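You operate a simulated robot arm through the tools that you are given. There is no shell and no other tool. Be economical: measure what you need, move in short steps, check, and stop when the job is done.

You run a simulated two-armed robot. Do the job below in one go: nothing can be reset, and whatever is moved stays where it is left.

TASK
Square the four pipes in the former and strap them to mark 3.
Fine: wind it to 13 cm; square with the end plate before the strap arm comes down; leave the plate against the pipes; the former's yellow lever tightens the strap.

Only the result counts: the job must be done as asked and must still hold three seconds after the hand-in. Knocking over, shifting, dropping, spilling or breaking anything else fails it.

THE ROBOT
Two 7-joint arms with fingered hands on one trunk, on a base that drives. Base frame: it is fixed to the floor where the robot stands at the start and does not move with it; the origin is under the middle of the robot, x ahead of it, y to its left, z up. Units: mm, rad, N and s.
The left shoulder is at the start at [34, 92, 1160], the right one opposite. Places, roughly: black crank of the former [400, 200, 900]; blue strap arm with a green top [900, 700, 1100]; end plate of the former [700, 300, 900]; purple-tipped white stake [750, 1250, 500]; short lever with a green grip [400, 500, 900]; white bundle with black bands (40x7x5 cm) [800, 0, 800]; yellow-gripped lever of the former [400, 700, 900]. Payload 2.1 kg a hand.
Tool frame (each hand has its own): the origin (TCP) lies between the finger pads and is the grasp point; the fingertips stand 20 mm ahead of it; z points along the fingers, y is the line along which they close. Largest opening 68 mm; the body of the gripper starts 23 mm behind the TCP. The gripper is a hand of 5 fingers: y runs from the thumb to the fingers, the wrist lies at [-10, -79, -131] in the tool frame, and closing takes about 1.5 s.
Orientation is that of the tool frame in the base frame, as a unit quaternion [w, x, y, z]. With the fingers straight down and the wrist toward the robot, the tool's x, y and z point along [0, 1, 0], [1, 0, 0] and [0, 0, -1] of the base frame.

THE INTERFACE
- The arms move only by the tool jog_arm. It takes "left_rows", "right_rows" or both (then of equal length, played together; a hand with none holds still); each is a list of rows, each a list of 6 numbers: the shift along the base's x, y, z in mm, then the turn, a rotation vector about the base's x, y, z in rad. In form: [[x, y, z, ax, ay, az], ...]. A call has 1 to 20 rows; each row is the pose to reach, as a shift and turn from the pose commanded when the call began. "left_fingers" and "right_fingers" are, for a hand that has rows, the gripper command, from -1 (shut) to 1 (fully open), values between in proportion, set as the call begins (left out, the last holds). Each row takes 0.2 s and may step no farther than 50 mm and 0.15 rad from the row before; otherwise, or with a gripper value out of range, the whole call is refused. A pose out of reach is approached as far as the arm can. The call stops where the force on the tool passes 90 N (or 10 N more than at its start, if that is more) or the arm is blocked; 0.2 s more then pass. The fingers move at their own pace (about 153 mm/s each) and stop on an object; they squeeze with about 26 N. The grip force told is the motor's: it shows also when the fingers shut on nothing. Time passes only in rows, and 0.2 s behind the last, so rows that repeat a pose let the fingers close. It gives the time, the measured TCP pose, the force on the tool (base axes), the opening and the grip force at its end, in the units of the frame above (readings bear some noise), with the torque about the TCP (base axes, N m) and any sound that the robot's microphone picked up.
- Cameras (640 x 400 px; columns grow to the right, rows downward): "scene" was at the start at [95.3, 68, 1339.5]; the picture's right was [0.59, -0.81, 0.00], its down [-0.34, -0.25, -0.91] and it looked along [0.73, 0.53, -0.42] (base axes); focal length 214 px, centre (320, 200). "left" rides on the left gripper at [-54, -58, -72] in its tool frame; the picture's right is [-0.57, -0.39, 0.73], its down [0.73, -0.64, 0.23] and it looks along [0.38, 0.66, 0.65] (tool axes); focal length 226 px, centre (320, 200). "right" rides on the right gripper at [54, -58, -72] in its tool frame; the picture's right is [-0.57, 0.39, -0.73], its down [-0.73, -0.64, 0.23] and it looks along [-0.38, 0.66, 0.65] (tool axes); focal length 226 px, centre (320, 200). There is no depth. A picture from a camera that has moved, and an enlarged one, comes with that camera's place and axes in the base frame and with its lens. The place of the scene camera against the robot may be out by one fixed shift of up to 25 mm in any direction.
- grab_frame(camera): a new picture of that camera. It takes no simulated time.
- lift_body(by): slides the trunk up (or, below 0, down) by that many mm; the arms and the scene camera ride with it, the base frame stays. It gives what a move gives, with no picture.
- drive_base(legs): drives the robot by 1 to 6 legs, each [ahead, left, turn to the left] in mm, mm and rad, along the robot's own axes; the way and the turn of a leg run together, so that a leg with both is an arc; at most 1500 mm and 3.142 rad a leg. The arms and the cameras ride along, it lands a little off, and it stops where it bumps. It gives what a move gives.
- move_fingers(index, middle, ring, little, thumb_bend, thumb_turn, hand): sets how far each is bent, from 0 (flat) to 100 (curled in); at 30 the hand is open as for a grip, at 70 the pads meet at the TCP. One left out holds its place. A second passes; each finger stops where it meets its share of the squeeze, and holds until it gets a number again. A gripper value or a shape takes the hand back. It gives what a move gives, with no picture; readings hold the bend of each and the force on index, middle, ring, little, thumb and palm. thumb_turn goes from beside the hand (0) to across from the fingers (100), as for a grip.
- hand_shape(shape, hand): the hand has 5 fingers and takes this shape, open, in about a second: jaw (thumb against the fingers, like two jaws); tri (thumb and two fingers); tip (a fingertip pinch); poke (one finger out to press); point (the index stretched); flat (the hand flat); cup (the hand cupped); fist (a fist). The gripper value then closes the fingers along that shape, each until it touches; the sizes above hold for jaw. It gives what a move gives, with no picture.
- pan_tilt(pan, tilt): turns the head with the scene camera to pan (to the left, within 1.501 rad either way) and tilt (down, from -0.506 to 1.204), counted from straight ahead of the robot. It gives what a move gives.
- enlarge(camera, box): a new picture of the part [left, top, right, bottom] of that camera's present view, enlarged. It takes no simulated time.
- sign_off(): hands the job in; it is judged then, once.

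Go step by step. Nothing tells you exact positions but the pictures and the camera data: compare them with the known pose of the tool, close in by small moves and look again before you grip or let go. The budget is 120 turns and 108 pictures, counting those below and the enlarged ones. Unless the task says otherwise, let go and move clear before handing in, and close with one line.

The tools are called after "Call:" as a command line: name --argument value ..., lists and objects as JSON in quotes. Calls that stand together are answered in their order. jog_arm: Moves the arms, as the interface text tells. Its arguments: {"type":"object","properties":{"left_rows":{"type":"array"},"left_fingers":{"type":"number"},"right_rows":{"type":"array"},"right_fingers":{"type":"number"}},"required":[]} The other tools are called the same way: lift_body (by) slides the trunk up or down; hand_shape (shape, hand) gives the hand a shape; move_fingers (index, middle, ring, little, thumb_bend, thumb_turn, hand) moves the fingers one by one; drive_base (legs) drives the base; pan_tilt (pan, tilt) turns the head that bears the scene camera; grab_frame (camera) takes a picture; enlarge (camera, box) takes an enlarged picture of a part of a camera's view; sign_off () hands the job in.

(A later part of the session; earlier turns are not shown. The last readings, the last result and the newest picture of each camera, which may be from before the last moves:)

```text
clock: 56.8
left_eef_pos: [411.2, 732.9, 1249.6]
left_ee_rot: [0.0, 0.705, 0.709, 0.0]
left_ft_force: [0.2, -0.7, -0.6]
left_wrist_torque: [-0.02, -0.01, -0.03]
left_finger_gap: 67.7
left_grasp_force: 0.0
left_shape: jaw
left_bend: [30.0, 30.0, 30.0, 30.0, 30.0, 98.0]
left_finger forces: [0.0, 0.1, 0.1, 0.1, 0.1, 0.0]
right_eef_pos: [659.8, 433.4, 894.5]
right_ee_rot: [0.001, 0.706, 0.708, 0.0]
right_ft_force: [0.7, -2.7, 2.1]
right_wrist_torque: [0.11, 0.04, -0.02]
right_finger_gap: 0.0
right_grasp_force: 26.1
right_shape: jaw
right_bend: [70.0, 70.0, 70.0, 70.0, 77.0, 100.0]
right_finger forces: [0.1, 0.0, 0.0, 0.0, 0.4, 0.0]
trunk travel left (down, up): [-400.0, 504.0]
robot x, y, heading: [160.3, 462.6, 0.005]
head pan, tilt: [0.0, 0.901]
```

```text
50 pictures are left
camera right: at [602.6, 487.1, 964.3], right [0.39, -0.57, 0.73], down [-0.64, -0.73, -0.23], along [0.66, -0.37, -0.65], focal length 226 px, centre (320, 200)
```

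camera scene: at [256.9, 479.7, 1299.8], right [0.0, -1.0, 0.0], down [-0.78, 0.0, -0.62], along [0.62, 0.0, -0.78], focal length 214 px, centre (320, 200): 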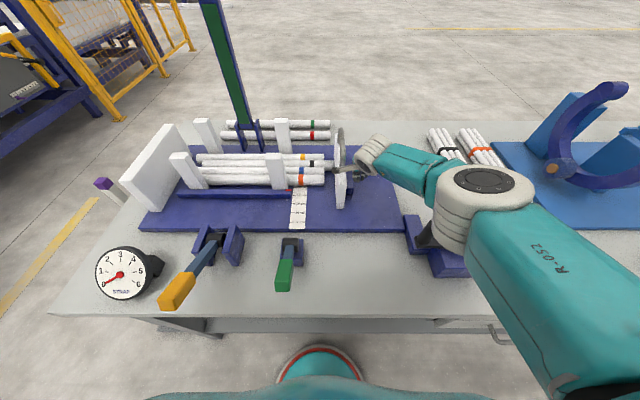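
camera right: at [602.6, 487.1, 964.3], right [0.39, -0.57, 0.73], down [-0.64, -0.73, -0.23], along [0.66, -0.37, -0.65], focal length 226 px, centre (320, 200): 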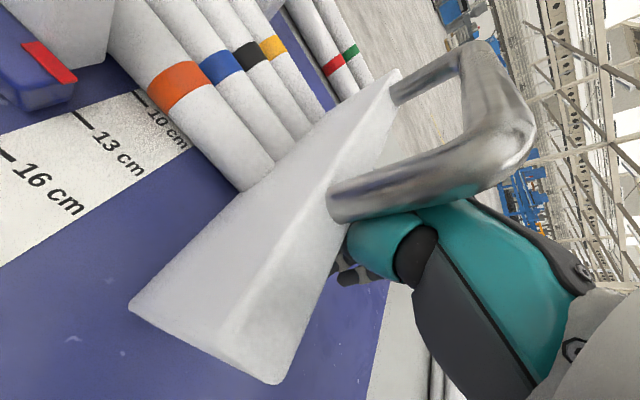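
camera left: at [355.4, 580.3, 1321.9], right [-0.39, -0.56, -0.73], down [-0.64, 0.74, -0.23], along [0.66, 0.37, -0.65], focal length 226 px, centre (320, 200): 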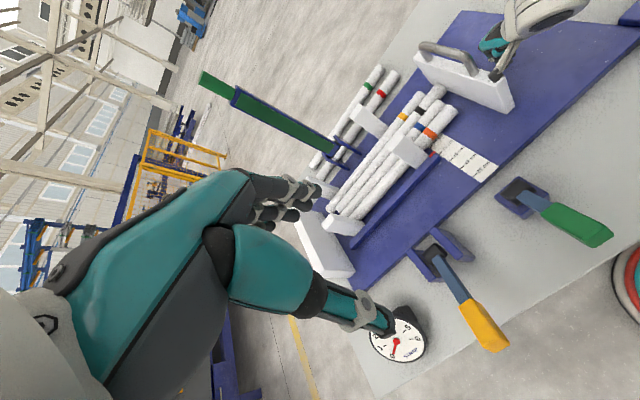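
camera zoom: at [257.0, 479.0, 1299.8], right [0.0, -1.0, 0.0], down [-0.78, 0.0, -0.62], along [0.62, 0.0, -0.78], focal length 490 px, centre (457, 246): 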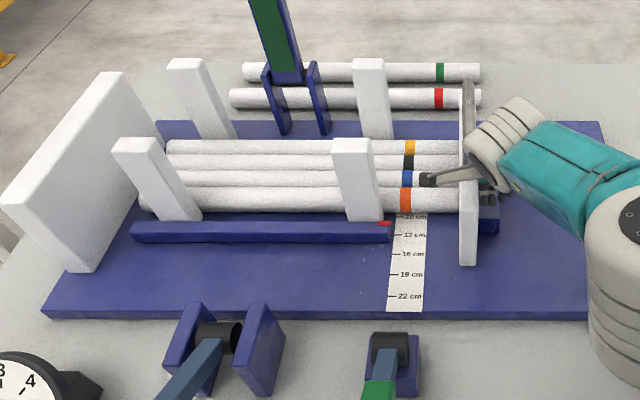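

All four pipe ends look flush at the plate. I'll check whether they still have room to the left stop by continuing gently.

Call:
jog_arm --right_rows '[[0, 4, 0, 0, 0, 0], [0, 8, 0, 0, 0, 0], [0, 12, 0, 0, 0, 0], [0, 16, 0, 0, 0, 0]]'

Call:
enlarge --camera "scene" --box '[120, 100, 400, 260]'

```text
clock: 57.8
left_eef_pos: [411.7, 733.5, 1250.8]
left_ee_rot: [0.001, 0.706, 0.708, 0.0]
left_ft_force: [0.4, -0.4, 0.3]
left_wrist_torque: [0.02, -0.01, 0.02]
left_finger_gap: 67.8
left_grasp_force: 0.0
left_shape: jaw
left_bend: [30.0, 30.0, 30.0, 30.0, 30.0, 98.0]
left_finger forces: [0.1, 0.0, 0.1, 0.1, 0.0, 0.1]
right_eef_pos: [656.1, 441.1, 892.4]
right_ee_rot: [0.0, 0.706, 0.708, 0.0]
right_ft_force: [1.3, -2.6, 1.6]
right_wrist_torque: [0.1, 0.02, -0.06]
right_finger_gap: 0.0
right_grasp_force: 25.6
right_shape: jaw
right_bend: [70.0, 70.0, 70.0, 70.0, 77.0, 100.0]
right_finger forces: [0.0, 0.0, 0.0, 0.0, 0.0, 0.0]
right hand out of reach, approached as far as the arm can: row 2, 3, 4
trunk travel left (down, up): [-400.0, 504.0]
robot x, y, heading: [159.7, 465.7, 0.006]
head pan, tilt: [0.0, 0.901]
```

```text
2.29 times, centred on (260, 180) of scene
camera zoom: at [257.0, 478.9, 1299.9], right [0.0, -1.0, 0.0], down [-0.78, 0.0, -0.62], along [0.62, 0.0, -0.78], focal length 490 px, centre (457, 246)
```

zoom: 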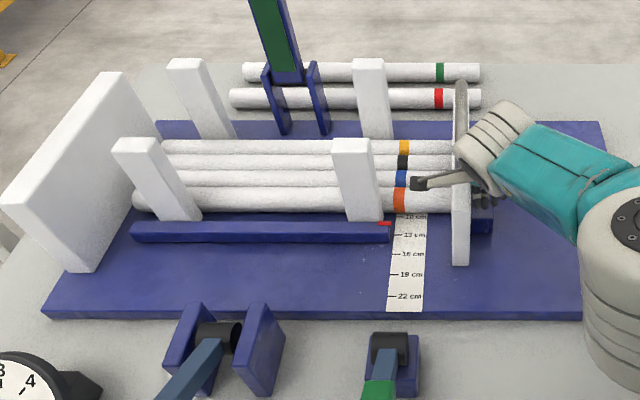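

Still sliding freely and near the left stop. Repeat the reposition: hand back 90, base left 85, then finish the push.

Call:
jog_arm --right_rows '[[0, -30, 0, 0, 0, 0], [3, -60, 0, 0, 0, 0], [6, -92, 1, 0, 0, 0]]'

Call:
drive_base --legs '[[0, 80, -0.006]]'

Call:
jog_arm --right_rows '[[0, 5, 0, 0, 0, 0], [0, 10, 0, 0, 0, 0], [0, 14, 0, 0, 0, 0], [0, 18, 0, 0, 0, 0], [0, 21, 0, 0, 0, 0]]'

Call:
enlarge --camera "scene" --box '[160, 100, 440, 260]'

```text
clock: 58.6
left_eef_pos: [411.2, 734.1, 1250.0]
left_ee_rot: [0.0, 0.706, 0.708, 0.0]
left_ft_force: [0.9, 0.3, -0.5]
left_wrist_torque: [-0.02, 0.01, -0.03]
left_finger_gap: 67.9
left_grasp_force: 0.0
left_shape: jaw
left_bend: [30.0, 30.0, 30.0, 30.0, 30.0, 98.0]
left_finger forces: [0.1, 0.0, 0.0, 0.0, 0.1, 0.0]
right_eef_pos: [661.1, 350.1, 893.0]
right_ee_rot: [0.0, 0.705, 0.709, 0.0]
right_ft_force: [0.3, 0.8, 0.3]
right_wrist_torque: [-0.02, 0.01, 0.0]
right_finger_gap: 0.0
right_grasp_force: 26.1
right_shape: jaw
right_bend: [70.0, 70.0, 70.0, 70.0, 77.0, 100.0]
right_finger forces: [0.0, 0.0, 0.0, 0.0, 0.0, 0.1]
trunk travel left (down, up): [-400.0, 504.0]
robot x, y, heading: [160.0, 466.6, 0.004]
head pan, tilt: [0.0, 0.901]
```

```text
clock: 59.7
left_eef_pos: [412.7, 814.3, 1250.3]
left_ee_rot: [0.0, 0.708, 0.706, 0.0]
left_ft_force: [0.9, -0.2, -0.2]
left_wrist_torque: [-0.01, -0.01, -0.01]
left_finger_gap: 67.7
left_grasp_force: 0.0
left_shape: jaw
left_bend: [30.0, 30.0, 30.0, 30.0, 30.0, 98.0]
left_finger forces: [0.1, 0.1, 0.0, 0.0, 0.1, 0.0]
right_eef_pos: [662.2, 427.6, 892.2]
right_ee_rot: [-0.001, 0.708, 0.707, 0.0]
right_ft_force: [0.0, -0.1, 0.7]
right_wrist_torque: [-0.01, -0.02, 0.03]
right_finger_gap: 0.4
right_grasp_force: 26.0
right_shape: jaw
right_bend: [70.0, 70.0, 70.0, 70.0, 77.0, 100.0]
right_finger forces: [0.0, 0.0, 0.0, 0.0, 0.0, 0.0]
trunk travel left (down, up): [-400.0, 504.0]
robot x, y, heading: [161.3, 543.8, -0.0]
head pan, tilt: [0.0, 0.901]
```

```text
clock: 60.9
left_eef_pos: [412.9, 811.9, 1248.5]
left_ee_rot: [-0.001, 0.708, 0.706, 0.0]
left_ft_force: [0.0, -0.2, 0.5]
left_wrist_torque: [-0.01, 0.02, -0.05]
left_finger_gap: 67.5
left_grasp_force: 0.1
left_shape: jaw
left_bend: [30.0, 30.0, 30.0, 30.0, 30.0, 98.0]
left_finger forces: [0.0, 0.0, 0.0, 0.1, 0.1, 0.1]
right_eef_pos: [661.1, 448.1, 890.6]
right_ee_rot: [0.001, 0.707, 0.707, -0.001]
right_ft_force: [0.7, -3.6, 0.5]
right_wrist_torque: [0.13, 0.03, -0.06]
right_finger_gap: 0.0
right_grasp_force: 26.1
right_shape: jaw
right_bend: [70.0, 70.0, 70.0, 70.0, 77.0, 100.0]
right_finger forces: [0.1, 0.0, 0.0, 0.0, 1.0, 0.0]
trunk travel left (down, up): [-400.0, 504.0]
robot x, y, heading: [160.9, 545.5, -0.002]
head pan, tilt: [0.0, 0.901]
```

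```text
2.29 times, centred on (300, 180) of scene
camera zoom: at [257.0, 559.1, 1299.8], right [0.0, -1.0, 0.0], down [-0.78, 0.0, -0.62], along [0.62, 0.0, -0.78], focal length 490 px, centre (366, 246)
```

zoom: 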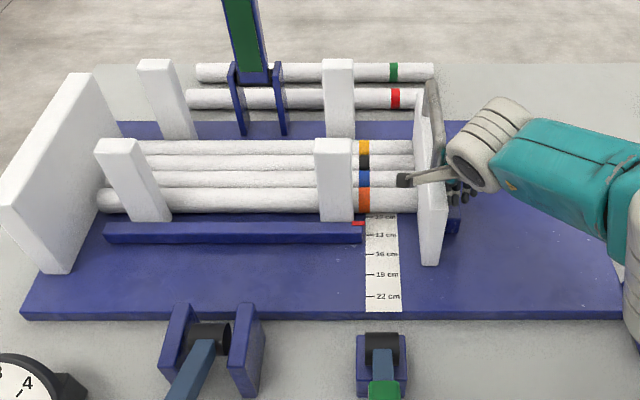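

Call:
jog_arm --right_rows '[[0, 3, 0, 0, 0, 0], [0, 6, 0, 0, 0, 0], [0, 9, 0, 0, 0, 0], [0, 12, 0, 0, 0, 0]]'

Call:
enlarge --camera "scene" --box '[160, 100, 440, 260]'

```text
clock: 61.9
left_eef_pos: [412.7, 809.1, 1250.8]
left_ee_rot: [-0.002, 0.709, 0.706, 0.001]
left_ft_force: [-0.1, 0.6, -0.1]
left_wrist_torque: [0.04, 0.02, 0.03]
left_finger_gap: 67.9
left_grasp_force: 0.2
left_shape: jaw
left_bend: [30.0, 30.0, 30.0, 30.0, 30.0, 98.0]
left_finger forces: [0.0, 0.0, 0.0, 0.0, 0.0, 0.0]
right_eef_pos: [661.2, 454.8, 892.5]
right_ee_rot: [0.0, 0.71, 0.705, 0.0]
right_ft_force: [-0.7, -23.3, -2.0]
right_wrist_torque: [0.69, -0.03, -0.13]
right_finger_gap: 0.0
right_grasp_force: 26.0
right_shape: jaw
right_bend: [70.0, 70.0, 70.0, 70.0, 77.0, 100.0]
right_finger forces: [20.8, 0.0, 0.0, 0.0, 7.2, 0.0]
trunk travel left (down, up): [-400.0, 504.0]
robot x, y, heading: [156.7, 546.1, -0.007]
head pan, tilt: [0.0, 0.901]
```

```text
2.29 times, centred on (300, 180) of scene
camera zoom: at [257.0, 555.9, 1299.8], right [0.0, -1.0, 0.0], down [-0.78, 0.0, -0.62], along [0.62, 0.0, -0.78], focal length 490 px, centre (366, 246)
```

zoom: 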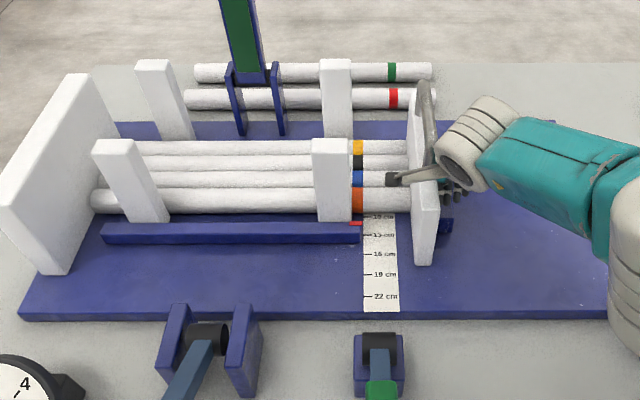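

The push force rose to 23 N, so the pipes are firmly squared between the plate and the left stop. I'll withdraw the hand away from the plate and up, then look at the strap arm.

Call:
jog_arm --right_rows '[[0, -25, 0, 0, 0, 0], [0, -60, 0, 0, 0, 0], [0, -90, 20, 0, 0, 0], [-10, -95, 65, 0, 0, 0], [-30, -100, 110, 0, 0, 0], [-70, -105, 150, 0, 0, 0], [-110, -110, 170, 0, 0, 0]]'

Call:
pan_tilt --pan 0.3 --tilt 0.35

Call:
grab_frame --camera "scene"

Call:
grab_frame --camera "left"

```text
refused: row 6 steps farther than a row can; nothing moved
```

```text
clock: 62.8
left_eef_pos: [413.3, 808.9, 1250.0]
left_ee_rot: [-0.001, 0.708, 0.706, 0.001]
left_ft_force: [-0.3, -0.4, 0.5]
left_wrist_torque: [0.02, -0.04, -0.01]
left_finger_gap: 67.9
left_grasp_force: 0.1
left_shape: jaw
left_bend: [30.0, 30.0, 30.0, 30.0, 30.0, 98.0]
left_finger forces: [0.0, 0.0, 0.0, 0.0, 0.1, 0.0]
right_eef_pos: [661.7, 456.6, 891.9]
right_ee_rot: [-0.001, 0.708, 0.706, 0.001]
right_ft_force: [-0.7, -34.9, -2.8]
right_wrist_torque: [0.98, -0.04, -0.19]
right_finger_gap: 0.0
right_grasp_force: 26.4
right_shape: jaw
right_bend: [70.0, 70.0, 70.0, 70.0, 77.0, 100.0]
right_finger forces: [29.9, 0.0, 0.0, 0.0, 9.0, 0.0]
trunk travel left (down, up): [-400.0, 504.0]
robot x, y, heading: [159.6, 543.2, -0.003]
head pan, tilt: [0.3, 0.351]
```

```text
46 pictures are left
camera scene: at [270.5, 581.8, 1347.4], right [0.29, -0.96, 0.0], down [-0.33, -0.1, -0.94], along [0.9, 0.28, -0.34], focal length 214 px, centre (320, 200)
```

scene: 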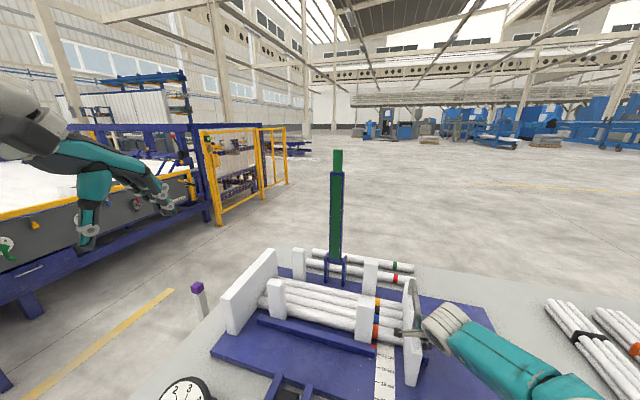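

```text
45 pictures are left
camera left: at [355.2, 752.7, 1322.7], right [-0.39, -0.56, -0.73], down [-0.64, 0.74, -0.23], along [0.66, 0.38, -0.64], focal length 226 px, centre (320, 200)
```

left: 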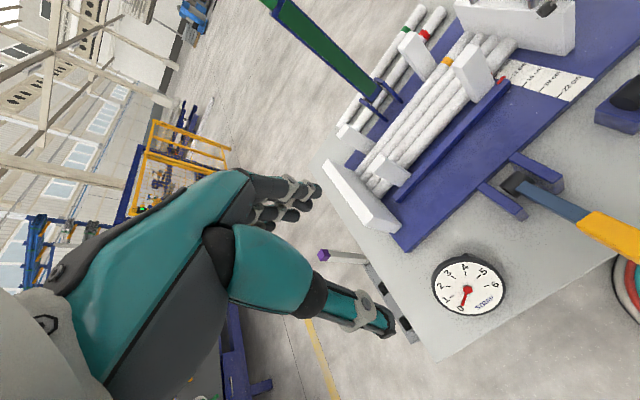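

The strap arm stands upright at about (895,705), top z≈1255, beyond reach from this side, so I'll work it from the bench's far side, where the floor looks open. First withdraw the right hand from the plate and tuck both arms in.

Call:
jog_arm --right_rows '[[0, -20, 0, 0, 0, 0], [0, -50, 0, 0, 0, 0], [0, -80, 15, 0, 0, 0], [-10, -90, 55, 0, 0, 0], [-25, -95, 95, 0, 0, 0], [-50, -97, 130, 0, 0, 0], [-80, -100, 165, 0, 0, 0], [-115, -100, 195, 0, 0, 0], [-155, -100, 220, 0, 0, 0], [-200, -100, 240, 0, 0, 0], [-240, -100, 260, 0, 0, 0]]'

Call:
grab_frame --camera "scene"

```text
clock: 65.2
left_eef_pos: [412.4, 814.2, 1249.5]
left_ee_rot: [0.0, 0.707, 0.707, -0.001]
left_ft_force: [0.6, 0.3, 0.5]
left_wrist_torque: [-0.02, 0.0, -0.02]
left_finger_gap: 67.9
left_grasp_force: 0.0
left_shape: jaw
left_bend: [30.0, 30.0, 30.0, 30.0, 30.0, 98.0]
left_finger forces: [0.0, 0.1, 0.0, 0.0, 0.1, 0.0]
right_eef_pos: [419.3, 363.2, 1152.1]
right_ee_rot: [0.001, 0.708, 0.706, 0.0]
right_ft_force: [-0.6, 0.0, -0.9]
right_wrist_torque: [-0.03, 0.05, 0.01]
right_finger_gap: 0.1
right_grasp_force: 26.2
right_shape: jaw
right_bend: [70.0, 70.0, 70.0, 70.0, 77.0, 100.0]
right_finger forces: [0.0, 0.0, 0.0, 0.0, 0.0, 0.0]
trunk travel left (down, up): [-400.0, 504.0]
robot x, y, heading: [164.7, 545.2, 0.001]
head pan, tilt: [0.3, 0.351]
```

```text
44 pictures are left
camera scene: at [270.1, 587.0, 1347.4], right [0.29, -0.96, 0.0], down [-0.33, -0.1, -0.94], along [0.9, 0.28, -0.34], focal length 214 px, centre (320, 200)
```

scene: 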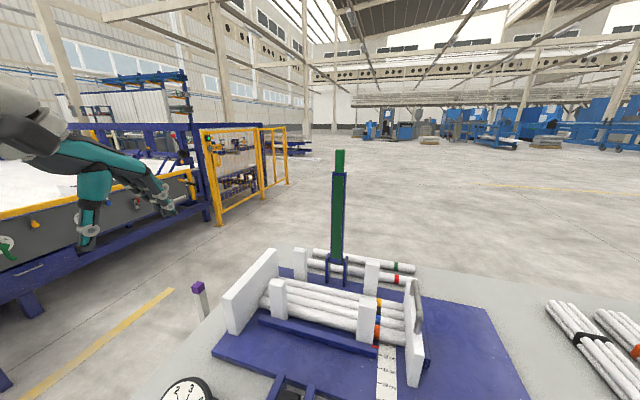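

The plate stays put against the pipes. Now drive around the left end with wide clearance of the stake, and face the bench from the far side.

Call:
drive_base --legs '[[-260, 0, 0], [0, 1250, 0], [1500, 0, 0], [60, 0, 0], [0, 0, 3.14]]'

Call:
pan_tilt --pan 0.6 --tilt 0.4

Call:
grab_frame --camera "scene"

```text
clock: 87.9
left_eef_pos: [1204.8, 1512.1, 1248.8]
left_ee_rot: [-0.001, 0.722, -0.692, -0.001]
left_ft_force: [-0.3, 0.3, -1.0]
left_wrist_torque: [-0.01, 0.0, -0.02]
left_finger_gap: 67.7
left_grasp_force: 0.0
left_shape: jaw
left_bend: [30.0, 30.0, 30.0, 30.0, 30.0, 98.0]
left_finger forces: [0.1, 0.0, 0.0, 0.0, 0.0, 0.0]
right_eef_pos: [1178.9, 1960.3, 1150.7]
right_ee_rot: [0.0, 0.721, -0.693, 0.0]
right_ft_force: [-0.6, -0.1, 0.0]
right_wrist_torque: [0.02, -0.05, 0.02]
right_finger_gap: 0.0
right_grasp_force: 27.0
right_shape: jaw
right_bend: [70.0, 70.0, 70.0, 70.0, 77.0, 100.0]
right_finger forces: [0.0, 0.1, 0.0, 0.0, 0.1, 0.0]
trunk travel left (down, up): [-400.0, 504.0]
robot x, y, heading: [1443.0, 1787.0, -3.1]
head pan, tilt: [0.3, 0.351]
```

```text
clock: 88.7
left_eef_pos: [1204.3, 1511.2, 1250.4]
left_ee_rot: [-0.001, 0.722, -0.692, 0.0]
left_ft_force: [-0.5, 0.3, 0.5]
left_wrist_torque: [0.0, 0.0, 0.01]
left_finger_gap: 67.7
left_grasp_force: 0.1
left_shape: jaw
left_bend: [30.0, 30.0, 30.0, 30.0, 30.0, 98.0]
left_finger forces: [0.1, 0.1, 0.0, 0.0, 0.0, 0.0]
right_eef_pos: [1179.0, 1961.2, 1151.5]
right_ee_rot: [0.0, 0.721, -0.693, 0.0]
right_ft_force: [-0.6, -0.9, 1.1]
right_wrist_torque: [-0.05, 0.03, -0.02]
right_finger_gap: 0.0
right_grasp_force: 26.6
right_shape: jaw
right_bend: [70.0, 70.0, 70.0, 70.0, 77.0, 100.0]
right_finger forces: [0.0, 0.1, 0.1, 0.1, 0.1, 0.0]
trunk travel left (down, up): [-400.0, 504.0]
robot x, y, heading: [1446.4, 1790.5, -3.098]
head pan, tilt: [0.6, 0.4]
```

```text
43 pictures are left
camera scene: at [1332.3, 1746.5, 1342.9], right [-0.6, 0.8, 0.0], down [0.31, 0.23, -0.92], along [-0.74, -0.55, -0.39], focal length 214 px, centre (320, 200)
```

scene: 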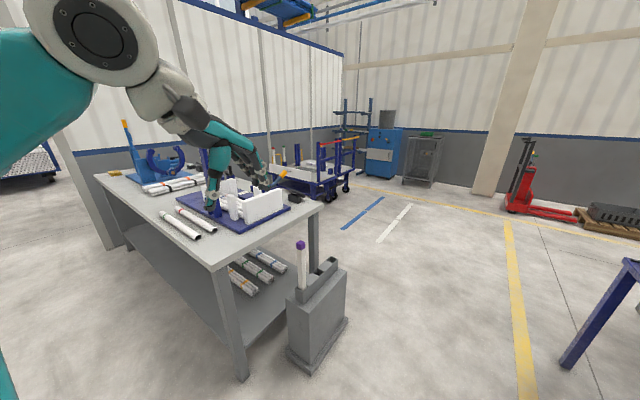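

The far side is clear; the stake sits in a holder at the bench end. I'll correct heading, strafe to face the strap arm with the right hand, and stop short of the bench.

Call:
drive_base --legs '[[0, 0, -0.044], [0, 1182, 0], [150, 0, 0]]'

Call:
pan_tilt --pan -0.1 --tilt 0.7

Call:
grab_frame --camera "scene"

Call:
grab_frame --camera "right"

```text
clock: 96.1
left_eef_pos: [1034.2, 353.0, 1250.2]
left_ee_rot: [0.0, -0.704, 0.71, 0.0]
left_ft_force: [-0.7, 0.1, 0.8]
left_wrist_torque: [-0.03, 0.01, -0.01]
left_finger_gap: 67.9
left_grasp_force: 0.1
left_shape: jaw
left_bend: [30.0, 30.0, 30.0, 30.0, 30.0, 98.0]
left_finger forces: [0.1, 0.0, 0.1, 0.1, 0.1, 0.1]
right_eef_pos: [1031.2, 803.8, 1151.1]
right_ee_rot: [0.0, -0.704, 0.71, 0.0]
right_ft_force: [0.4, -0.2, -0.1]
right_wrist_torque: [0.03, -0.03, 0.0]
right_finger_gap: 0.0
right_grasp_force: 25.7
right_shape: jaw
right_bend: [70.0, 70.0, 70.0, 70.0, 77.0, 100.0]
right_finger forces: [0.1, 0.0, 0.1, 0.0, 0.0, 0.0]
trunk travel left (down, up): [-400.0, 504.0]
robot x, y, heading: [1286.3, 618.5, 3.134]
head pan, tilt: [0.6, 0.4]
```

```text
clock: 97.2
left_eef_pos: [1035.6, 353.2, 1249.5]
left_ee_rot: [0.0, -0.704, 0.71, 0.0]
left_ft_force: [-0.1, -0.9, 0.4]
left_wrist_torque: [0.01, -0.01, 0.0]
left_finger_gap: 67.6
left_grasp_force: 0.0
left_shape: jaw
left_bend: [30.0, 30.0, 30.0, 30.0, 30.0, 98.0]
left_finger forces: [0.1, 0.1, 0.0, 0.0, 0.0, 0.0]
right_eef_pos: [1031.3, 804.1, 1151.6]
right_ee_rot: [0.0, -0.704, 0.71, 0.0]
right_ft_force: [-0.1, -0.7, 0.4]
right_wrist_torque: [0.02, -0.02, -0.02]
right_finger_gap: 0.0
right_grasp_force: 25.7
right_shape: jaw
right_bend: [70.0, 70.0, 70.0, 70.0, 77.0, 100.0]
right_finger forces: [0.0, 0.0, 0.0, 0.1, 0.0, 0.0]
trunk travel left (down, up): [-400.0, 504.0]
robot x, y, heading: [1291.7, 617.9, 3.135]
head pan, tilt: [-0.099, 0.7]
```

```text
42 pictures are left
camera scene: at [1165.8, 641.5, 1316.0], right [0.11, 0.99, 0.0], down [0.64, -0.07, -0.77], along [-0.76, 0.08, -0.64], focal length 214 px, centre (320, 200)
```

scene: 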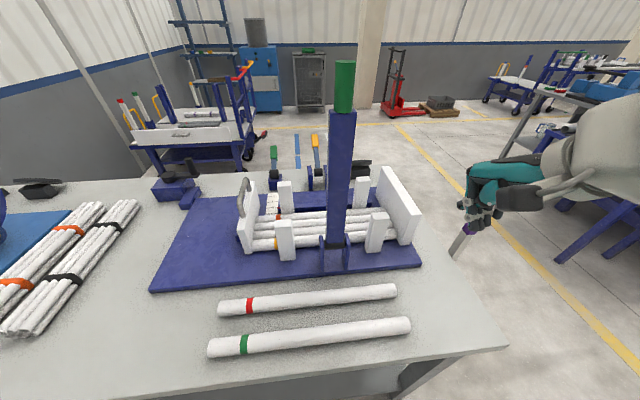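

```text
41 pictures are left
camera right: at [1090.4, 747.9, 1222.1], right [-0.38, 0.57, 0.73], down [0.65, 0.73, -0.23], along [-0.66, 0.38, -0.65], focal length 226 px, centre (320, 200)
```

right: 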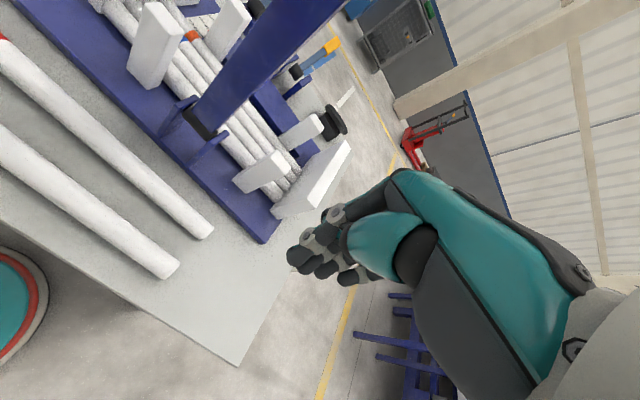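

The view is good. I'll zoom in to pin the strap arm's position exactly.

Call:
enlarge --camera "scene" --box '[230, 50, 430, 290]'

Call:
enlarge --camera "right" --box '[110, 0, 370, 240]'

Call:
enlarge --camera "left" --box '[200, 0, 640, 400]'

```text
1.67 times, centred on (330, 170) of scene
camera zoom: at [1165.8, 641.5, 1316.0], right [0.11, 0.99, 0.0], down [0.64, -0.07, -0.77], along [-0.76, 0.08, -0.64], focal length 358 px, centre (303, 250)
```

zoom: 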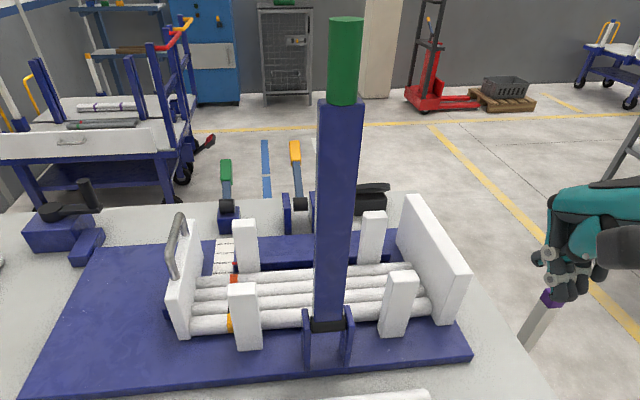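

```text
1.67 times, centred on (240, 120) of right
camera zoom: at [1090.4, 747.9, 1222.1], right [-0.38, 0.57, 0.73], down [0.65, 0.73, -0.23], along [-0.66, 0.38, -0.65], focal length 377 px, centre (453, 333)
```

zoom: 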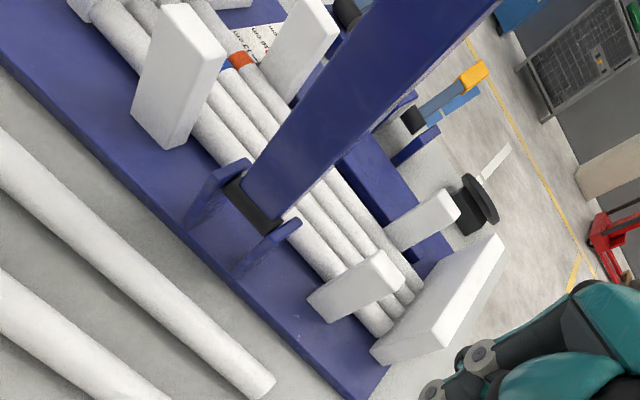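

```text
1.00 times, centred on (420, 200) of left (not enlarged: the box is as wide or as high as the picture)
camera zoom: at [1094.9, 406.1, 1321.9], right [0.39, 0.56, -0.73], down [0.63, -0.74, -0.23], along [-0.67, -0.37, -0.65], focal length 226 px, centre (220, 200)
```

zoom: 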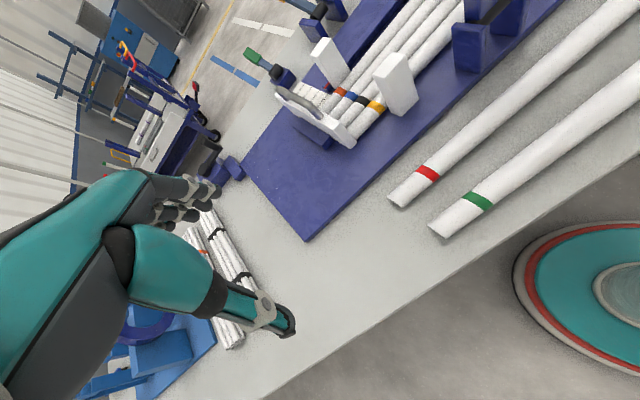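

Estimates put the hinge near (835,705,865), with the arm vertical above it. I'll turn the right hand fingers-forward with the grip closing sideways, well clear of the arm, and open it.

Call:
jog_arm --right_rows '[[-5, 0, 10, 0, 0.13, 0], [-10, 0, 20, 0, 0.26, 0], [-15, 0, 30, 0, 0.39, 0], [-20, 0, 40, 0, 0.52, 0], [-25, 0, 45, 0, 0.65, 0], [-30, 0, 50, 0, 0.78, 0], [-35, 0, 50, 0, 0.9, 0]]' --right_fingers 1

Call:
jog_arm --right_rows '[[0, 0, 0, 0.11, 0, 0.087], [0, 0, 0, 0.22, 0, 0.174], [0, 0, 0, 0.33, 0, 0.261], [0, 0, 0, 0.44, 0, 0.348], [0, 0, 0, 0.55, 0, 0.435], [0, 0, 0, 0.66, 0, 0.522], [0, 0, 0, 0.77, 0, 0.609], [0, 0, 0, 0.88, 0, 0.696], [0, 0, 0, 0.99, 0, 0.783], [0, 0, 0, 1.1, 0, 0.87], [0, 0, 0, 1.21, 0, 0.957], [0, 0, 0, 1.229, 0, 0.977]]'

Call:
grab_frame --camera "scene"

Call:
grab_frame --camera "right"

```text
clock: 98.8
left_eef_pos: [1035.1, 353.2, 1250.0]
left_ee_rot: [0.0, -0.704, 0.71, 0.0]
left_ft_force: [0.1, -0.2, 0.2]
left_wrist_torque: [-0.01, 0.02, -0.01]
left_finger_gap: 67.7
left_grasp_force: 0.2
left_shape: jaw
left_bend: [30.0, 30.0, 30.0, 30.0, 30.0, 98.0]
left_finger forces: [0.1, 0.0, 0.1, 0.1, 0.0, 0.1]
right_eef_pos: [957.6, 821.3, 1226.0]
right_ee_rot: [-0.309, -0.634, 0.639, 0.306]
right_ft_force: [0.8, 0.3, 0.7]
right_wrist_torque: [0.02, -0.04, -0.02]
right_finger_gap: 67.7
right_grasp_force: 0.0
right_shape: jaw
right_bend: [30.0, 30.0, 30.0, 30.0, 30.0, 98.0]
right_finger forces: [0.1, 0.1, 0.1, 0.0, 0.1, 0.1]
right hand out of reach, approached as far as the arm can: row 3, 4, 5, 6, 7
trunk travel left (down, up): [-400.0, 504.0]
robot x, y, heading: [1287.7, 614.1, 3.135]
head pan, tilt: [-0.099, 0.7]
```

```text
clock: 101.3
left_eef_pos: [1034.4, 353.2, 1249.7]
left_ee_rot: [-0.001, -0.704, 0.71, 0.0]
left_ft_force: [-0.2, 0.2, -0.4]
left_wrist_torque: [0.02, 0.0, 0.04]
left_finger_gap: 67.8
left_grasp_force: 0.0
left_shape: jaw
left_bend: [30.0, 30.0, 30.0, 30.0, 30.0, 98.0]
left_finger forces: [0.0, 0.1, 0.0, 0.0, 0.0, 0.1]
right_eef_pos: [958.8, 819.8, 1223.9]
right_ee_rot: [0.003, 0.901, -0.003, -0.434]
right_ft_force: [-1.0, -0.6, 0.4]
right_wrist_torque: [0.05, 0.0, -0.01]
right_finger_gap: 68.0
right_grasp_force: 0.1
right_shape: jaw
right_bend: [30.0, 30.0, 30.0, 30.0, 30.0, 98.0]
right_finger forces: [0.0, 0.0, 0.0, 0.0, 0.0, 0.0]
trunk travel left (down, up): [-400.0, 504.0]
robot x, y, heading: [1290.6, 618.6, 3.133]
head pan, tilt: [-0.099, 0.7]
```

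```text
37 pictures are left
camera scene: at [1165.8, 641.5, 1316.0], right [0.11, 0.99, 0.0], down [0.64, -0.07, -0.76], along [-0.76, 0.08, -0.64], focal length 214 px, centre (320, 200)
```

scene: 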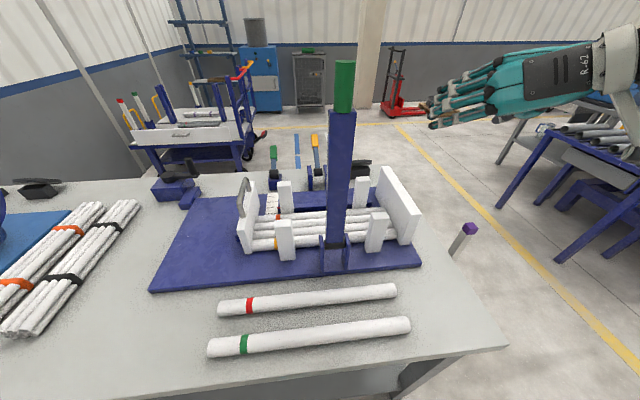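

```text
36 pictures are left
camera right: at [1050.0, 877.9, 1225.8], right [0.22, -0.38, 0.9], down [-0.63, 0.65, 0.43], along [-0.74, -0.66, -0.1], focal length 226 px, centre (320, 200)
```

right: 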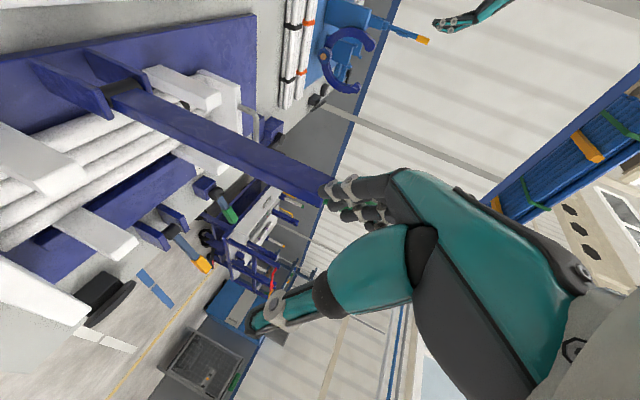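

All views now agree: hinge (866,690,900), arm tip z≈1259, width ≈40 mm (the scene camera's offset is fixed in base axes). I'll lower the trunk, shift right and slightly forward, then approach the arm.

Call:
lift_body --by -120

Call:
drive_base --legs '[[20, -55, 0.006]]'

Call:
grab_frame --camera "scene"

```text
clock: 102.8
left_eef_pos: [1035.2, 352.1, 1130.3]
left_ee_rot: [0.0, -0.704, 0.71, 0.0]
left_ft_force: [0.8, 0.4, -0.6]
left_wrist_torque: [0.0, 0.02, 0.03]
left_finger_gap: 68.0
left_grasp_force: 0.2
left_shape: jaw
left_bend: [30.0, 30.0, 30.0, 30.0, 30.0, 98.0]
left_finger forces: [0.1, 0.1, 0.0, 0.1, 0.1, 0.0]
right_eef_pos: [957.9, 821.4, 1105.2]
right_ee_rot: [0.002, 0.901, -0.004, -0.434]
right_ft_force: [-0.5, -1.1, 0.2]
right_wrist_torque: [-0.03, 0.0, 0.03]
right_finger_gap: 67.7
right_grasp_force: 0.0
right_shape: jaw
right_bend: [30.0, 30.0, 30.0, 30.0, 30.0, 98.0]
right_finger forces: [0.0, 0.0, 0.0, 0.1, 0.0, 0.0]
trunk travel left (down, up): [-280.0, 624.0]
robot x, y, heading: [1287.8, 616.6, 3.136]
head pan, tilt: [-0.099, 0.7]
```

```text
clock: 103.8
left_eef_pos: [1016.8, 407.8, 1130.5]
left_ee_rot: [0.0, -0.707, 0.708, 0.001]
left_ft_force: [0.6, -0.3, -0.3]
left_wrist_torque: [-0.01, 0.02, 0.01]
left_finger_gap: 68.0
left_grasp_force: 0.1
left_shape: jaw
left_bend: [30.0, 30.0, 30.0, 30.0, 30.0, 98.0]
left_finger forces: [0.1, 0.0, 0.0, 0.1, 0.0, 0.1]
right_eef_pos: [936.0, 875.3, 1105.3]
right_ee_rot: [0.005, 0.901, -0.001, -0.434]
right_ft_force: [1.0, -0.9, -0.7]
right_wrist_torque: [-0.01, 0.01, 0.0]
right_finger_gap: 68.0
right_grasp_force: 0.0
right_shape: jaw
right_bend: [30.0, 30.0, 30.0, 30.0, 30.0, 98.0]
right_finger forces: [0.0, 0.1, 0.1, 0.0, 0.1, 0.0]
trunk travel left (down, up): [-280.0, 624.0]
robot x, y, heading: [1268.9, 675.0, 3.14]
head pan, tilt: [-0.099, 0.7]
```

```text
35 pictures are left
camera scene: at [1128.6, 697.2, 1195.0], right [0.1, 0.99, 0.0], down [0.64, -0.07, -0.76], along [-0.76, 0.08, -0.64], focal length 214 px, centre (320, 200)
```

scene: 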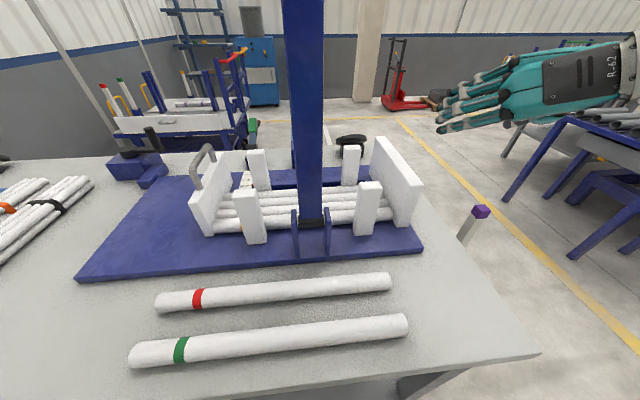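

Hinge position confirmed (868,690,900). Bring the open hand in front of the arm.

Call:
jog_arm --right_rows '[[15, -40, -5, 0, 0, 0], [30, -80, -15, 0, 0, 0], [34, -120, -25, 0, 0, 0], [34, -155, -35, 0, 0, 0], [34, -185, -40, 0, 0, 0], [34, -185, -40, 0, 0, 0]]'

Call:
grab_frame --camera "right"

Call:
grab_frame --camera "scene"

```text
clock: 105.2
left_eef_pos: [1015.6, 407.8, 1129.7]
left_ee_rot: [0.0, -0.707, 0.708, -0.001]
left_ft_force: [0.5, -0.7, -0.6]
left_wrist_torque: [0.03, 0.0, 0.01]
left_finger_gap: 67.8
left_grasp_force: 0.1
left_shape: jaw
left_bend: [30.0, 30.0, 30.0, 30.0, 30.0, 98.0]
left_finger forces: [0.0, 0.0, 0.1, 0.0, 0.1, 0.0]
right_eef_pos: [969.7, 690.9, 1066.6]
right_ee_rot: [0.003, 0.901, -0.001, -0.434]
right_ft_force: [0.4, 0.4, 0.2]
right_wrist_torque: [0.01, -0.01, -0.01]
right_finger_gap: 67.9
right_grasp_force: 0.1
right_shape: jaw
right_bend: [30.0, 30.0, 30.0, 30.0, 30.0, 98.0]
right_finger forces: [0.1, 0.0, 0.0, 0.1, 0.0, 0.0]
right hand out of reach, approached as far as the arm can: row 4
trunk travel left (down, up): [-280.0, 624.0]
robot x, y, heading: [1268.0, 675.6, 3.139]
head pan, tilt: [-0.099, 0.7]
```

```text
34 pictures are left
camera right: at [1061.1, 747.8, 1066.8], right [0.22, -0.38, 0.9], down [-0.64, 0.64, 0.43], along [-0.74, -0.66, -0.1], focal length 226 px, centre (320, 200)
```

right: 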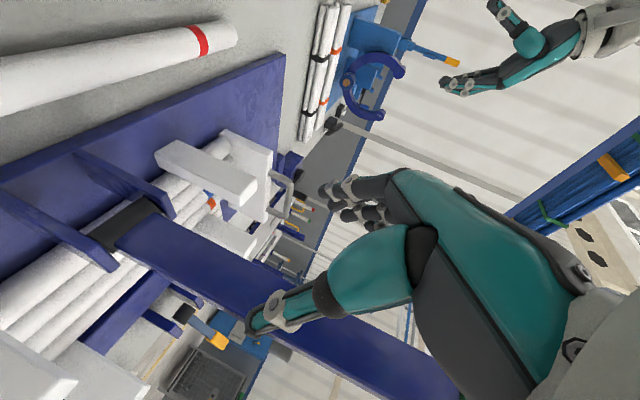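

```text
33 pictures are left
camera scene: at [1128.4, 696.9, 1195.0], right [0.1, 0.99, 0.0], down [0.64, -0.07, -0.76], along [-0.76, 0.08, -0.64], focal length 214 px, centre (320, 200)
```

scene: 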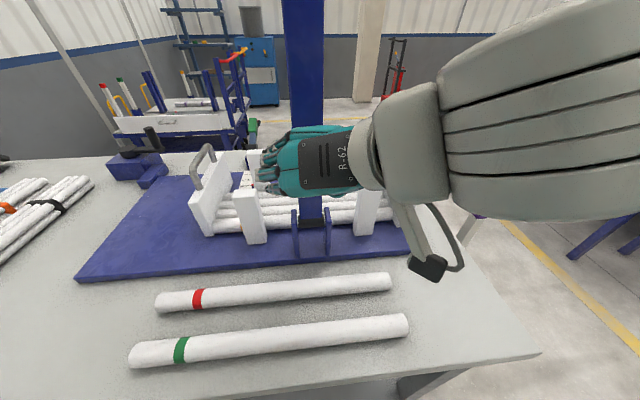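

The arm lines up with the gap between thumb and fingers. Advance to straddle it, then close.

Call:
jog_arm --right_rows '[[-25, -1, 0, 0, 0, 0], [-50, -1, 0, 0, 0, 0], [-75, -1, 0, 0, 0, 0], [-100, -1, 0, 0, 0, 0]]'

Call:
grab_frame --camera "right"

```text
clock: 106.2
left_eef_pos: [1016.6, 407.7, 1129.4]
left_ee_rot: [0.0, -0.707, 0.707, -0.001]
left_ft_force: [0.2, -0.2, -0.7]
left_wrist_torque: [0.0, 0.04, -0.01]
left_finger_gap: 67.8
left_grasp_force: 0.1
left_shape: jaw
left_bend: [30.0, 30.0, 30.0, 30.0, 30.0, 98.0]
left_finger forces: [0.0, 0.0, 0.0, 0.0, 0.0, 0.0]
right_eef_pos: [893.0, 693.5, 1036.8]
right_ee_rot: [0.005, 0.9, -0.003, -0.436]
right_ft_force: [0.5, 0.0, 0.3]
right_wrist_torque: [-0.02, -0.03, 0.04]
right_finger_gap: 68.3
right_grasp_force: 0.0
right_shape: jaw
right_bend: [30.0, 30.0, 30.0, 30.0, 30.0, 98.0]
right_finger forces: [0.1, 0.0, 0.1, 0.1, 0.1, 0.0]
right hand out of reach, approached as far as the arm can: row 2, 3, 4
trunk travel left (down, up): [-280.0, 624.0]
robot x, y, heading: [1269.5, 672.7, 3.14]
head pan, tilt: [-0.099, 0.7]
```

```text
32 pictures are left
camera right: at [984.1, 751.4, 1037.3], right [0.22, -0.38, 0.9], down [-0.63, 0.65, 0.43], along [-0.74, -0.66, -0.09], focal length 226 px, centre (320, 200)
```

right: 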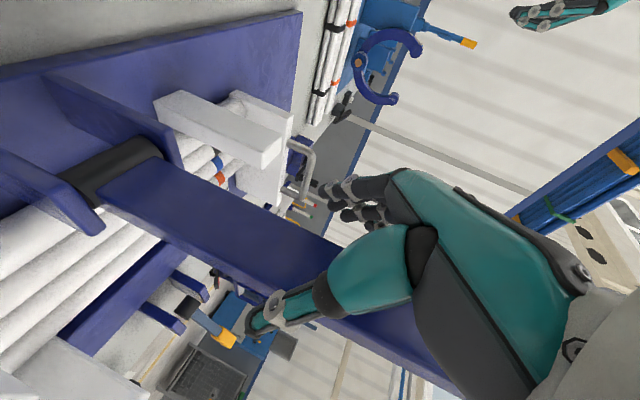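

Forward reach in this orientation is wrist-limited. I'll back off slightly, yaw the hand 0.5 rad so it lines up better with the forearm, and approach again.

Call:
jog_arm --right_rows '[[25, 0, 10, 0, 0, -0.06], [50, 0, 20, 0, 0, -0.18], [60, 0, 30, 0, 0, -0.3], [60, 0, 35, 0, 0, -0.42], [60, 0, 35, 0, 0, -0.5]]'

Call:
jog_arm --right_rows '[[-20, 0, 0, 0, 0, 0], [-40, 0, 0, 0, 0, 0], [-60, 0, 0, 0, 0, 0], [-75, 0, 0, 0, 0, 0]]'

Call:
grab_frame --camera "right"

Call:
grab_frame --camera "scene"

```text
clock: 107.4
left_eef_pos: [1016.4, 407.3, 1129.6]
left_ee_rot: [0.0, -0.707, 0.708, 0.001]
left_ft_force: [0.3, 0.3, 0.0]
left_wrist_torque: [-0.03, 0.03, 0.01]
left_finger_gap: 67.9
left_grasp_force: 0.1
left_shape: jaw
left_bend: [30.0, 30.0, 30.0, 30.0, 30.0, 98.0]
left_finger forces: [0.0, 0.1, 0.0, 0.0, 0.0, 0.1]
right_eef_pos: [953.9, 697.8, 1075.6]
right_ee_rot: [-0.104, 0.872, -0.226, -0.421]
right_ft_force: [0.2, 0.3, 0.1]
right_wrist_torque: [-0.01, -0.01, 0.0]
right_finger_gap: 67.9
right_grasp_force: 0.1
right_shape: jaw
right_bend: [30.0, 30.0, 30.0, 30.0, 30.0, 98.0]
right_finger forces: [0.0, 0.1, 0.0, 0.0, 0.0, 0.0]
right hand out of reach, approached as far as the arm can: row 5
trunk travel left (down, up): [-280.0, 624.0]
robot x, y, heading: [1270.2, 676.0, 3.136]
head pan, tilt: [-0.099, 0.7]
```

```text
clock: 108.4
left_eef_pos: [1016.8, 407.0, 1130.3]
left_ee_rot: [0.001, -0.707, 0.707, 0.0]
left_ft_force: [0.3, 0.3, 0.1]
left_wrist_torque: [0.01, 0.01, 0.01]
left_finger_gap: 67.7
left_grasp_force: 0.1
left_shape: jaw
left_bend: [30.0, 30.0, 30.0, 30.0, 30.0, 98.0]
left_finger forces: [0.0, 0.0, 0.0, 0.1, 0.0, 0.0]
right_eef_pos: [878.0, 707.5, 1077.7]
right_ee_rot: [-0.104, 0.873, -0.224, -0.421]
right_ft_force: [0.7, 0.4, 0.2]
right_wrist_torque: [0.01, 0.02, 0.02]
right_finger_gap: 67.8
right_grasp_force: 0.0
right_shape: jaw
right_bend: [30.0, 30.0, 30.0, 30.0, 30.0, 98.0]
right_finger forces: [0.0, 0.0, 1.2, 0.0, 0.0, 0.1]
right hand out of reach, approached as far as the arm can: row 3, 4
trunk travel left (down, up): [-280.0, 624.0]
robot x, y, heading: [1269.2, 675.6, 3.139]
head pan, tilt: [-0.099, 0.7]
```

```text
31 pictures are left
camera right: at [986.2, 714.7, 1078.4], right [0.01, -0.44, 0.9], down [-0.25, 0.87, 0.43], along [-0.97, -0.23, -0.1], focal length 226 px, centre (320, 200)
```

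right: 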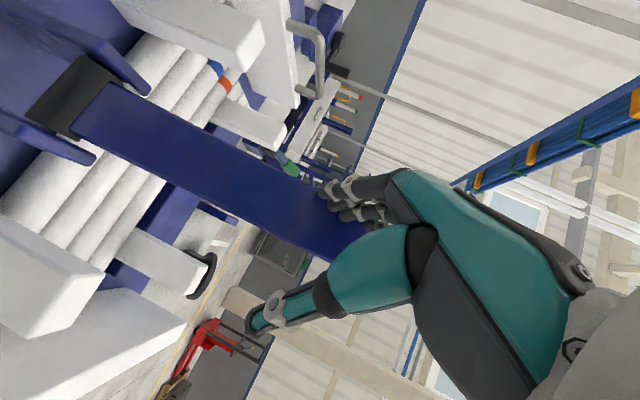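

```text
30 pictures are left
camera scene: at [1128.6, 697.0, 1195.0], right [0.1, 0.99, 0.0], down [0.64, -0.07, -0.76], along [-0.76, 0.08, -0.64], focal length 214 px, centre (320, 200)
```

scene: 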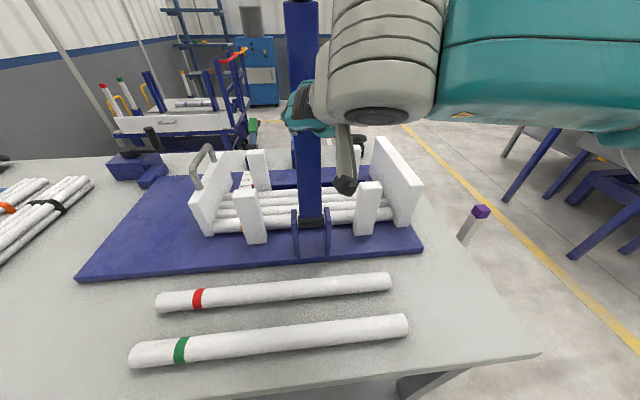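

The right hand can't extend far enough in this posture. I'll withdraw it and use the left hand instead: rolled so the fingers point to +y, straddling the arm front-to-back from its side — thumb behind, fingers in front — for a controlled lowering.

Call:
jog_arm --right_rows '[[35, 5, 0, 0, 0, 0], [75, 20, 0, 0, 0, 0], [100, 55, 10, 0, 0, 0], [110, 100, 20, 0, 0, 0], [110, 145, 20, 0, 0, 0]]'

Call:
jog_arm --left_rows '[[-20, 15, -10, 0.14, 0, 0], [-40, 30, -20, 0.28, 0, 0], [-60, 45, -30, 0.42, 0, 0], [-80, 60, -40, 0.56, 0, 0], [-95, 70, -50, 0.7, 0, 0], [-110, 80, -60, 0.84, 0, 0], [-125, 80, -65, 0.98, 0, 0], [-140, 80, -70, 1.12, 0, 0], [-150, 80, -70, 1.26, 0, 0], [-150, 80, -70, 1.4, 0, 0], [-150, 80, -70, 1.54, 0, 0], [-150, 80, -70, 1.57, 0, 0]]' --left_fingers 1

Call:
grab_frame --camera "scene"

```text
clock: 109.6
left_eef_pos: [1017.9, 406.9, 1131.3]
left_ee_rot: [0.0, 0.707, -0.707, -0.001]
left_ft_force: [0.1, -0.4, 0.2]
left_wrist_torque: [0.01, 0.02, 0.02]
left_finger_gap: 67.6
left_grasp_force: 0.1
left_shape: jaw
left_bend: [30.0, 30.0, 30.0, 30.0, 30.0, 98.0]
left_finger forces: [0.1, 0.1, 0.0, 0.0, 0.0, 0.0]
right_eef_pos: [987.8, 796.9, 1090.4]
right_ee_rot: [-0.104, 0.873, -0.224, -0.421]
right_ft_force: [0.0, 1.1, 0.3]
right_wrist_torque: [0.0, 0.01, 0.01]
right_finger_gap: 67.8
right_grasp_force: 0.0
right_shape: jaw
right_bend: [30.0, 30.0, 30.0, 30.0, 30.0, 98.0]
right_finger forces: [0.1, 0.1, 0.0, 0.0, 0.1, 0.1]
right hand out of reach, approached as far as the arm can: row 4, 5
trunk travel left (down, up): [-280.0, 624.0]
robot x, y, heading: [1267.7, 674.6, 3.143]
head pan, tilt: [-0.099, 0.7]
```

```text
clock: 112.2
left_eef_pos: [891.3, 503.2, 1101.9]
left_ee_rot: [-0.496, 0.508, -0.5, -0.496]
left_ft_force: [-0.1, -0.8, -0.1]
left_wrist_torque: [0.02, -0.02, 0.0]
left_finger_gap: 67.9
left_grasp_force: 0.1
left_shape: jaw
left_bend: [30.0, 30.0, 30.0, 30.0, 30.0, 98.0]
left_finger forces: [0.1, 0.0, 0.0, 0.0, 0.1, 0.1]
left hand out of reach, approached as far as the arm can: row 11, 12
right_eef_pos: [988.0, 795.7, 1089.5]
right_ee_rot: [-0.104, 0.873, -0.224, -0.421]
right_ft_force: [-0.1, 0.0, 0.5]
right_wrist_torque: [0.0, 0.01, 0.04]
right_finger_gap: 67.8
right_grasp_force: 0.0
right_shape: jaw
right_bend: [30.0, 30.0, 30.0, 30.0, 30.0, 98.0]
right_finger forces: [0.0, 0.1, 0.0, 0.1, 0.0, 0.0]
trunk travel left (down, up): [-280.0, 624.0]
robot x, y, heading: [1272.0, 672.5, 3.14]
head pan, tilt: [-0.099, 0.7]
```

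```text
29 pictures are left
camera scene: at [1128.6, 697.0, 1195.0], right [0.1, 0.99, 0.0], down [0.64, -0.07, -0.76], along [-0.76, 0.08, -0.64], focal length 214 px, centre (320, 200)
```

scene: 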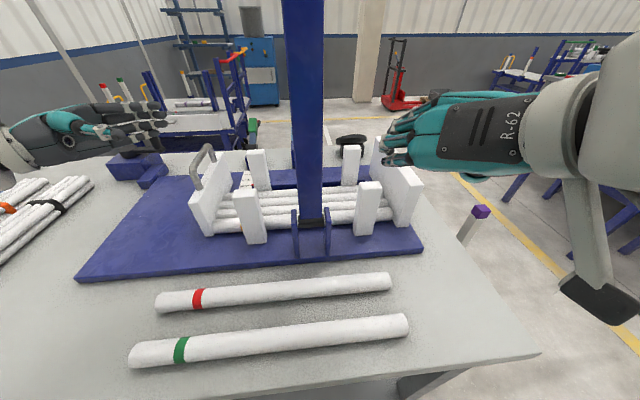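

The left hand took the pose well. Slide it in +y so thumb and fingers straddle the arm front-to-back.

Call:
jog_arm --left_rows '[[-10, 35, -15, 0, 0, 0], [-20, 70, -30, 0, 0, 0], [-25, 100, -32, 0, 0, 0], [-25, 130, -32, 0, 0, 0]]'

Call:
grab_frame --camera "left"

```text
clock: 113.2
left_eef_pos: [866.0, 634.9, 1070.9]
left_ee_rot: [-0.5, 0.5, -0.5, -0.5]
left_ft_force: [0.2, 0.1, 0.1]
left_wrist_torque: [0.0, -0.01, -0.01]
left_finger_gap: 67.7
left_grasp_force: 0.0
left_shape: jaw
left_bend: [30.0, 30.0, 30.0, 30.0, 30.0, 98.0]
left_finger forces: [0.0, 0.0, 0.0, 0.0, 0.0, 0.0]
left hand out of reach, approached as far as the arm can: row 1, 2, 3
right_eef_pos: [987.2, 796.1, 1090.5]
right_ee_rot: [-0.103, 0.872, -0.225, -0.422]
right_ft_force: [-0.6, -0.1, -0.3]
right_wrist_torque: [0.03, -0.03, 0.0]
right_finger_gap: 68.0
right_grasp_force: 0.0
right_shape: jaw
right_bend: [30.0, 30.0, 30.0, 30.0, 30.0, 98.0]
right_finger forces: [0.0, 0.0, 0.0, 0.1, 0.0, 0.0]
trunk travel left (down, up): [-280.0, 624.0]
robot x, y, heading: [1267.1, 672.0, 3.142]
head pan, tilt: [-0.099, 0.7]
```

```text
28 pictures are left
camera left: at [924.8, 562.1, 1125.2], right [0.39, 0.73, 0.56], down [0.64, 0.23, -0.73], along [-0.66, 0.65, -0.38], focal length 226 px, centre (320, 200)
```

left: 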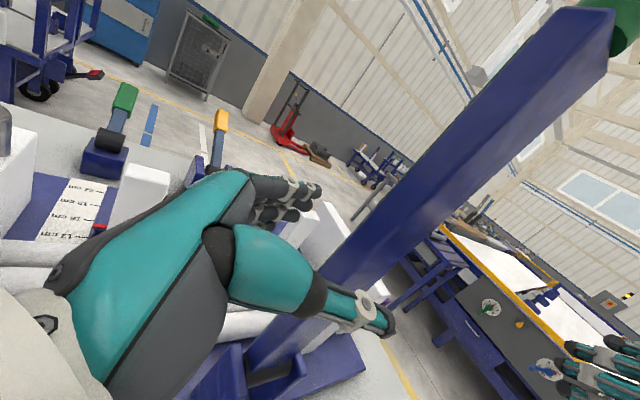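

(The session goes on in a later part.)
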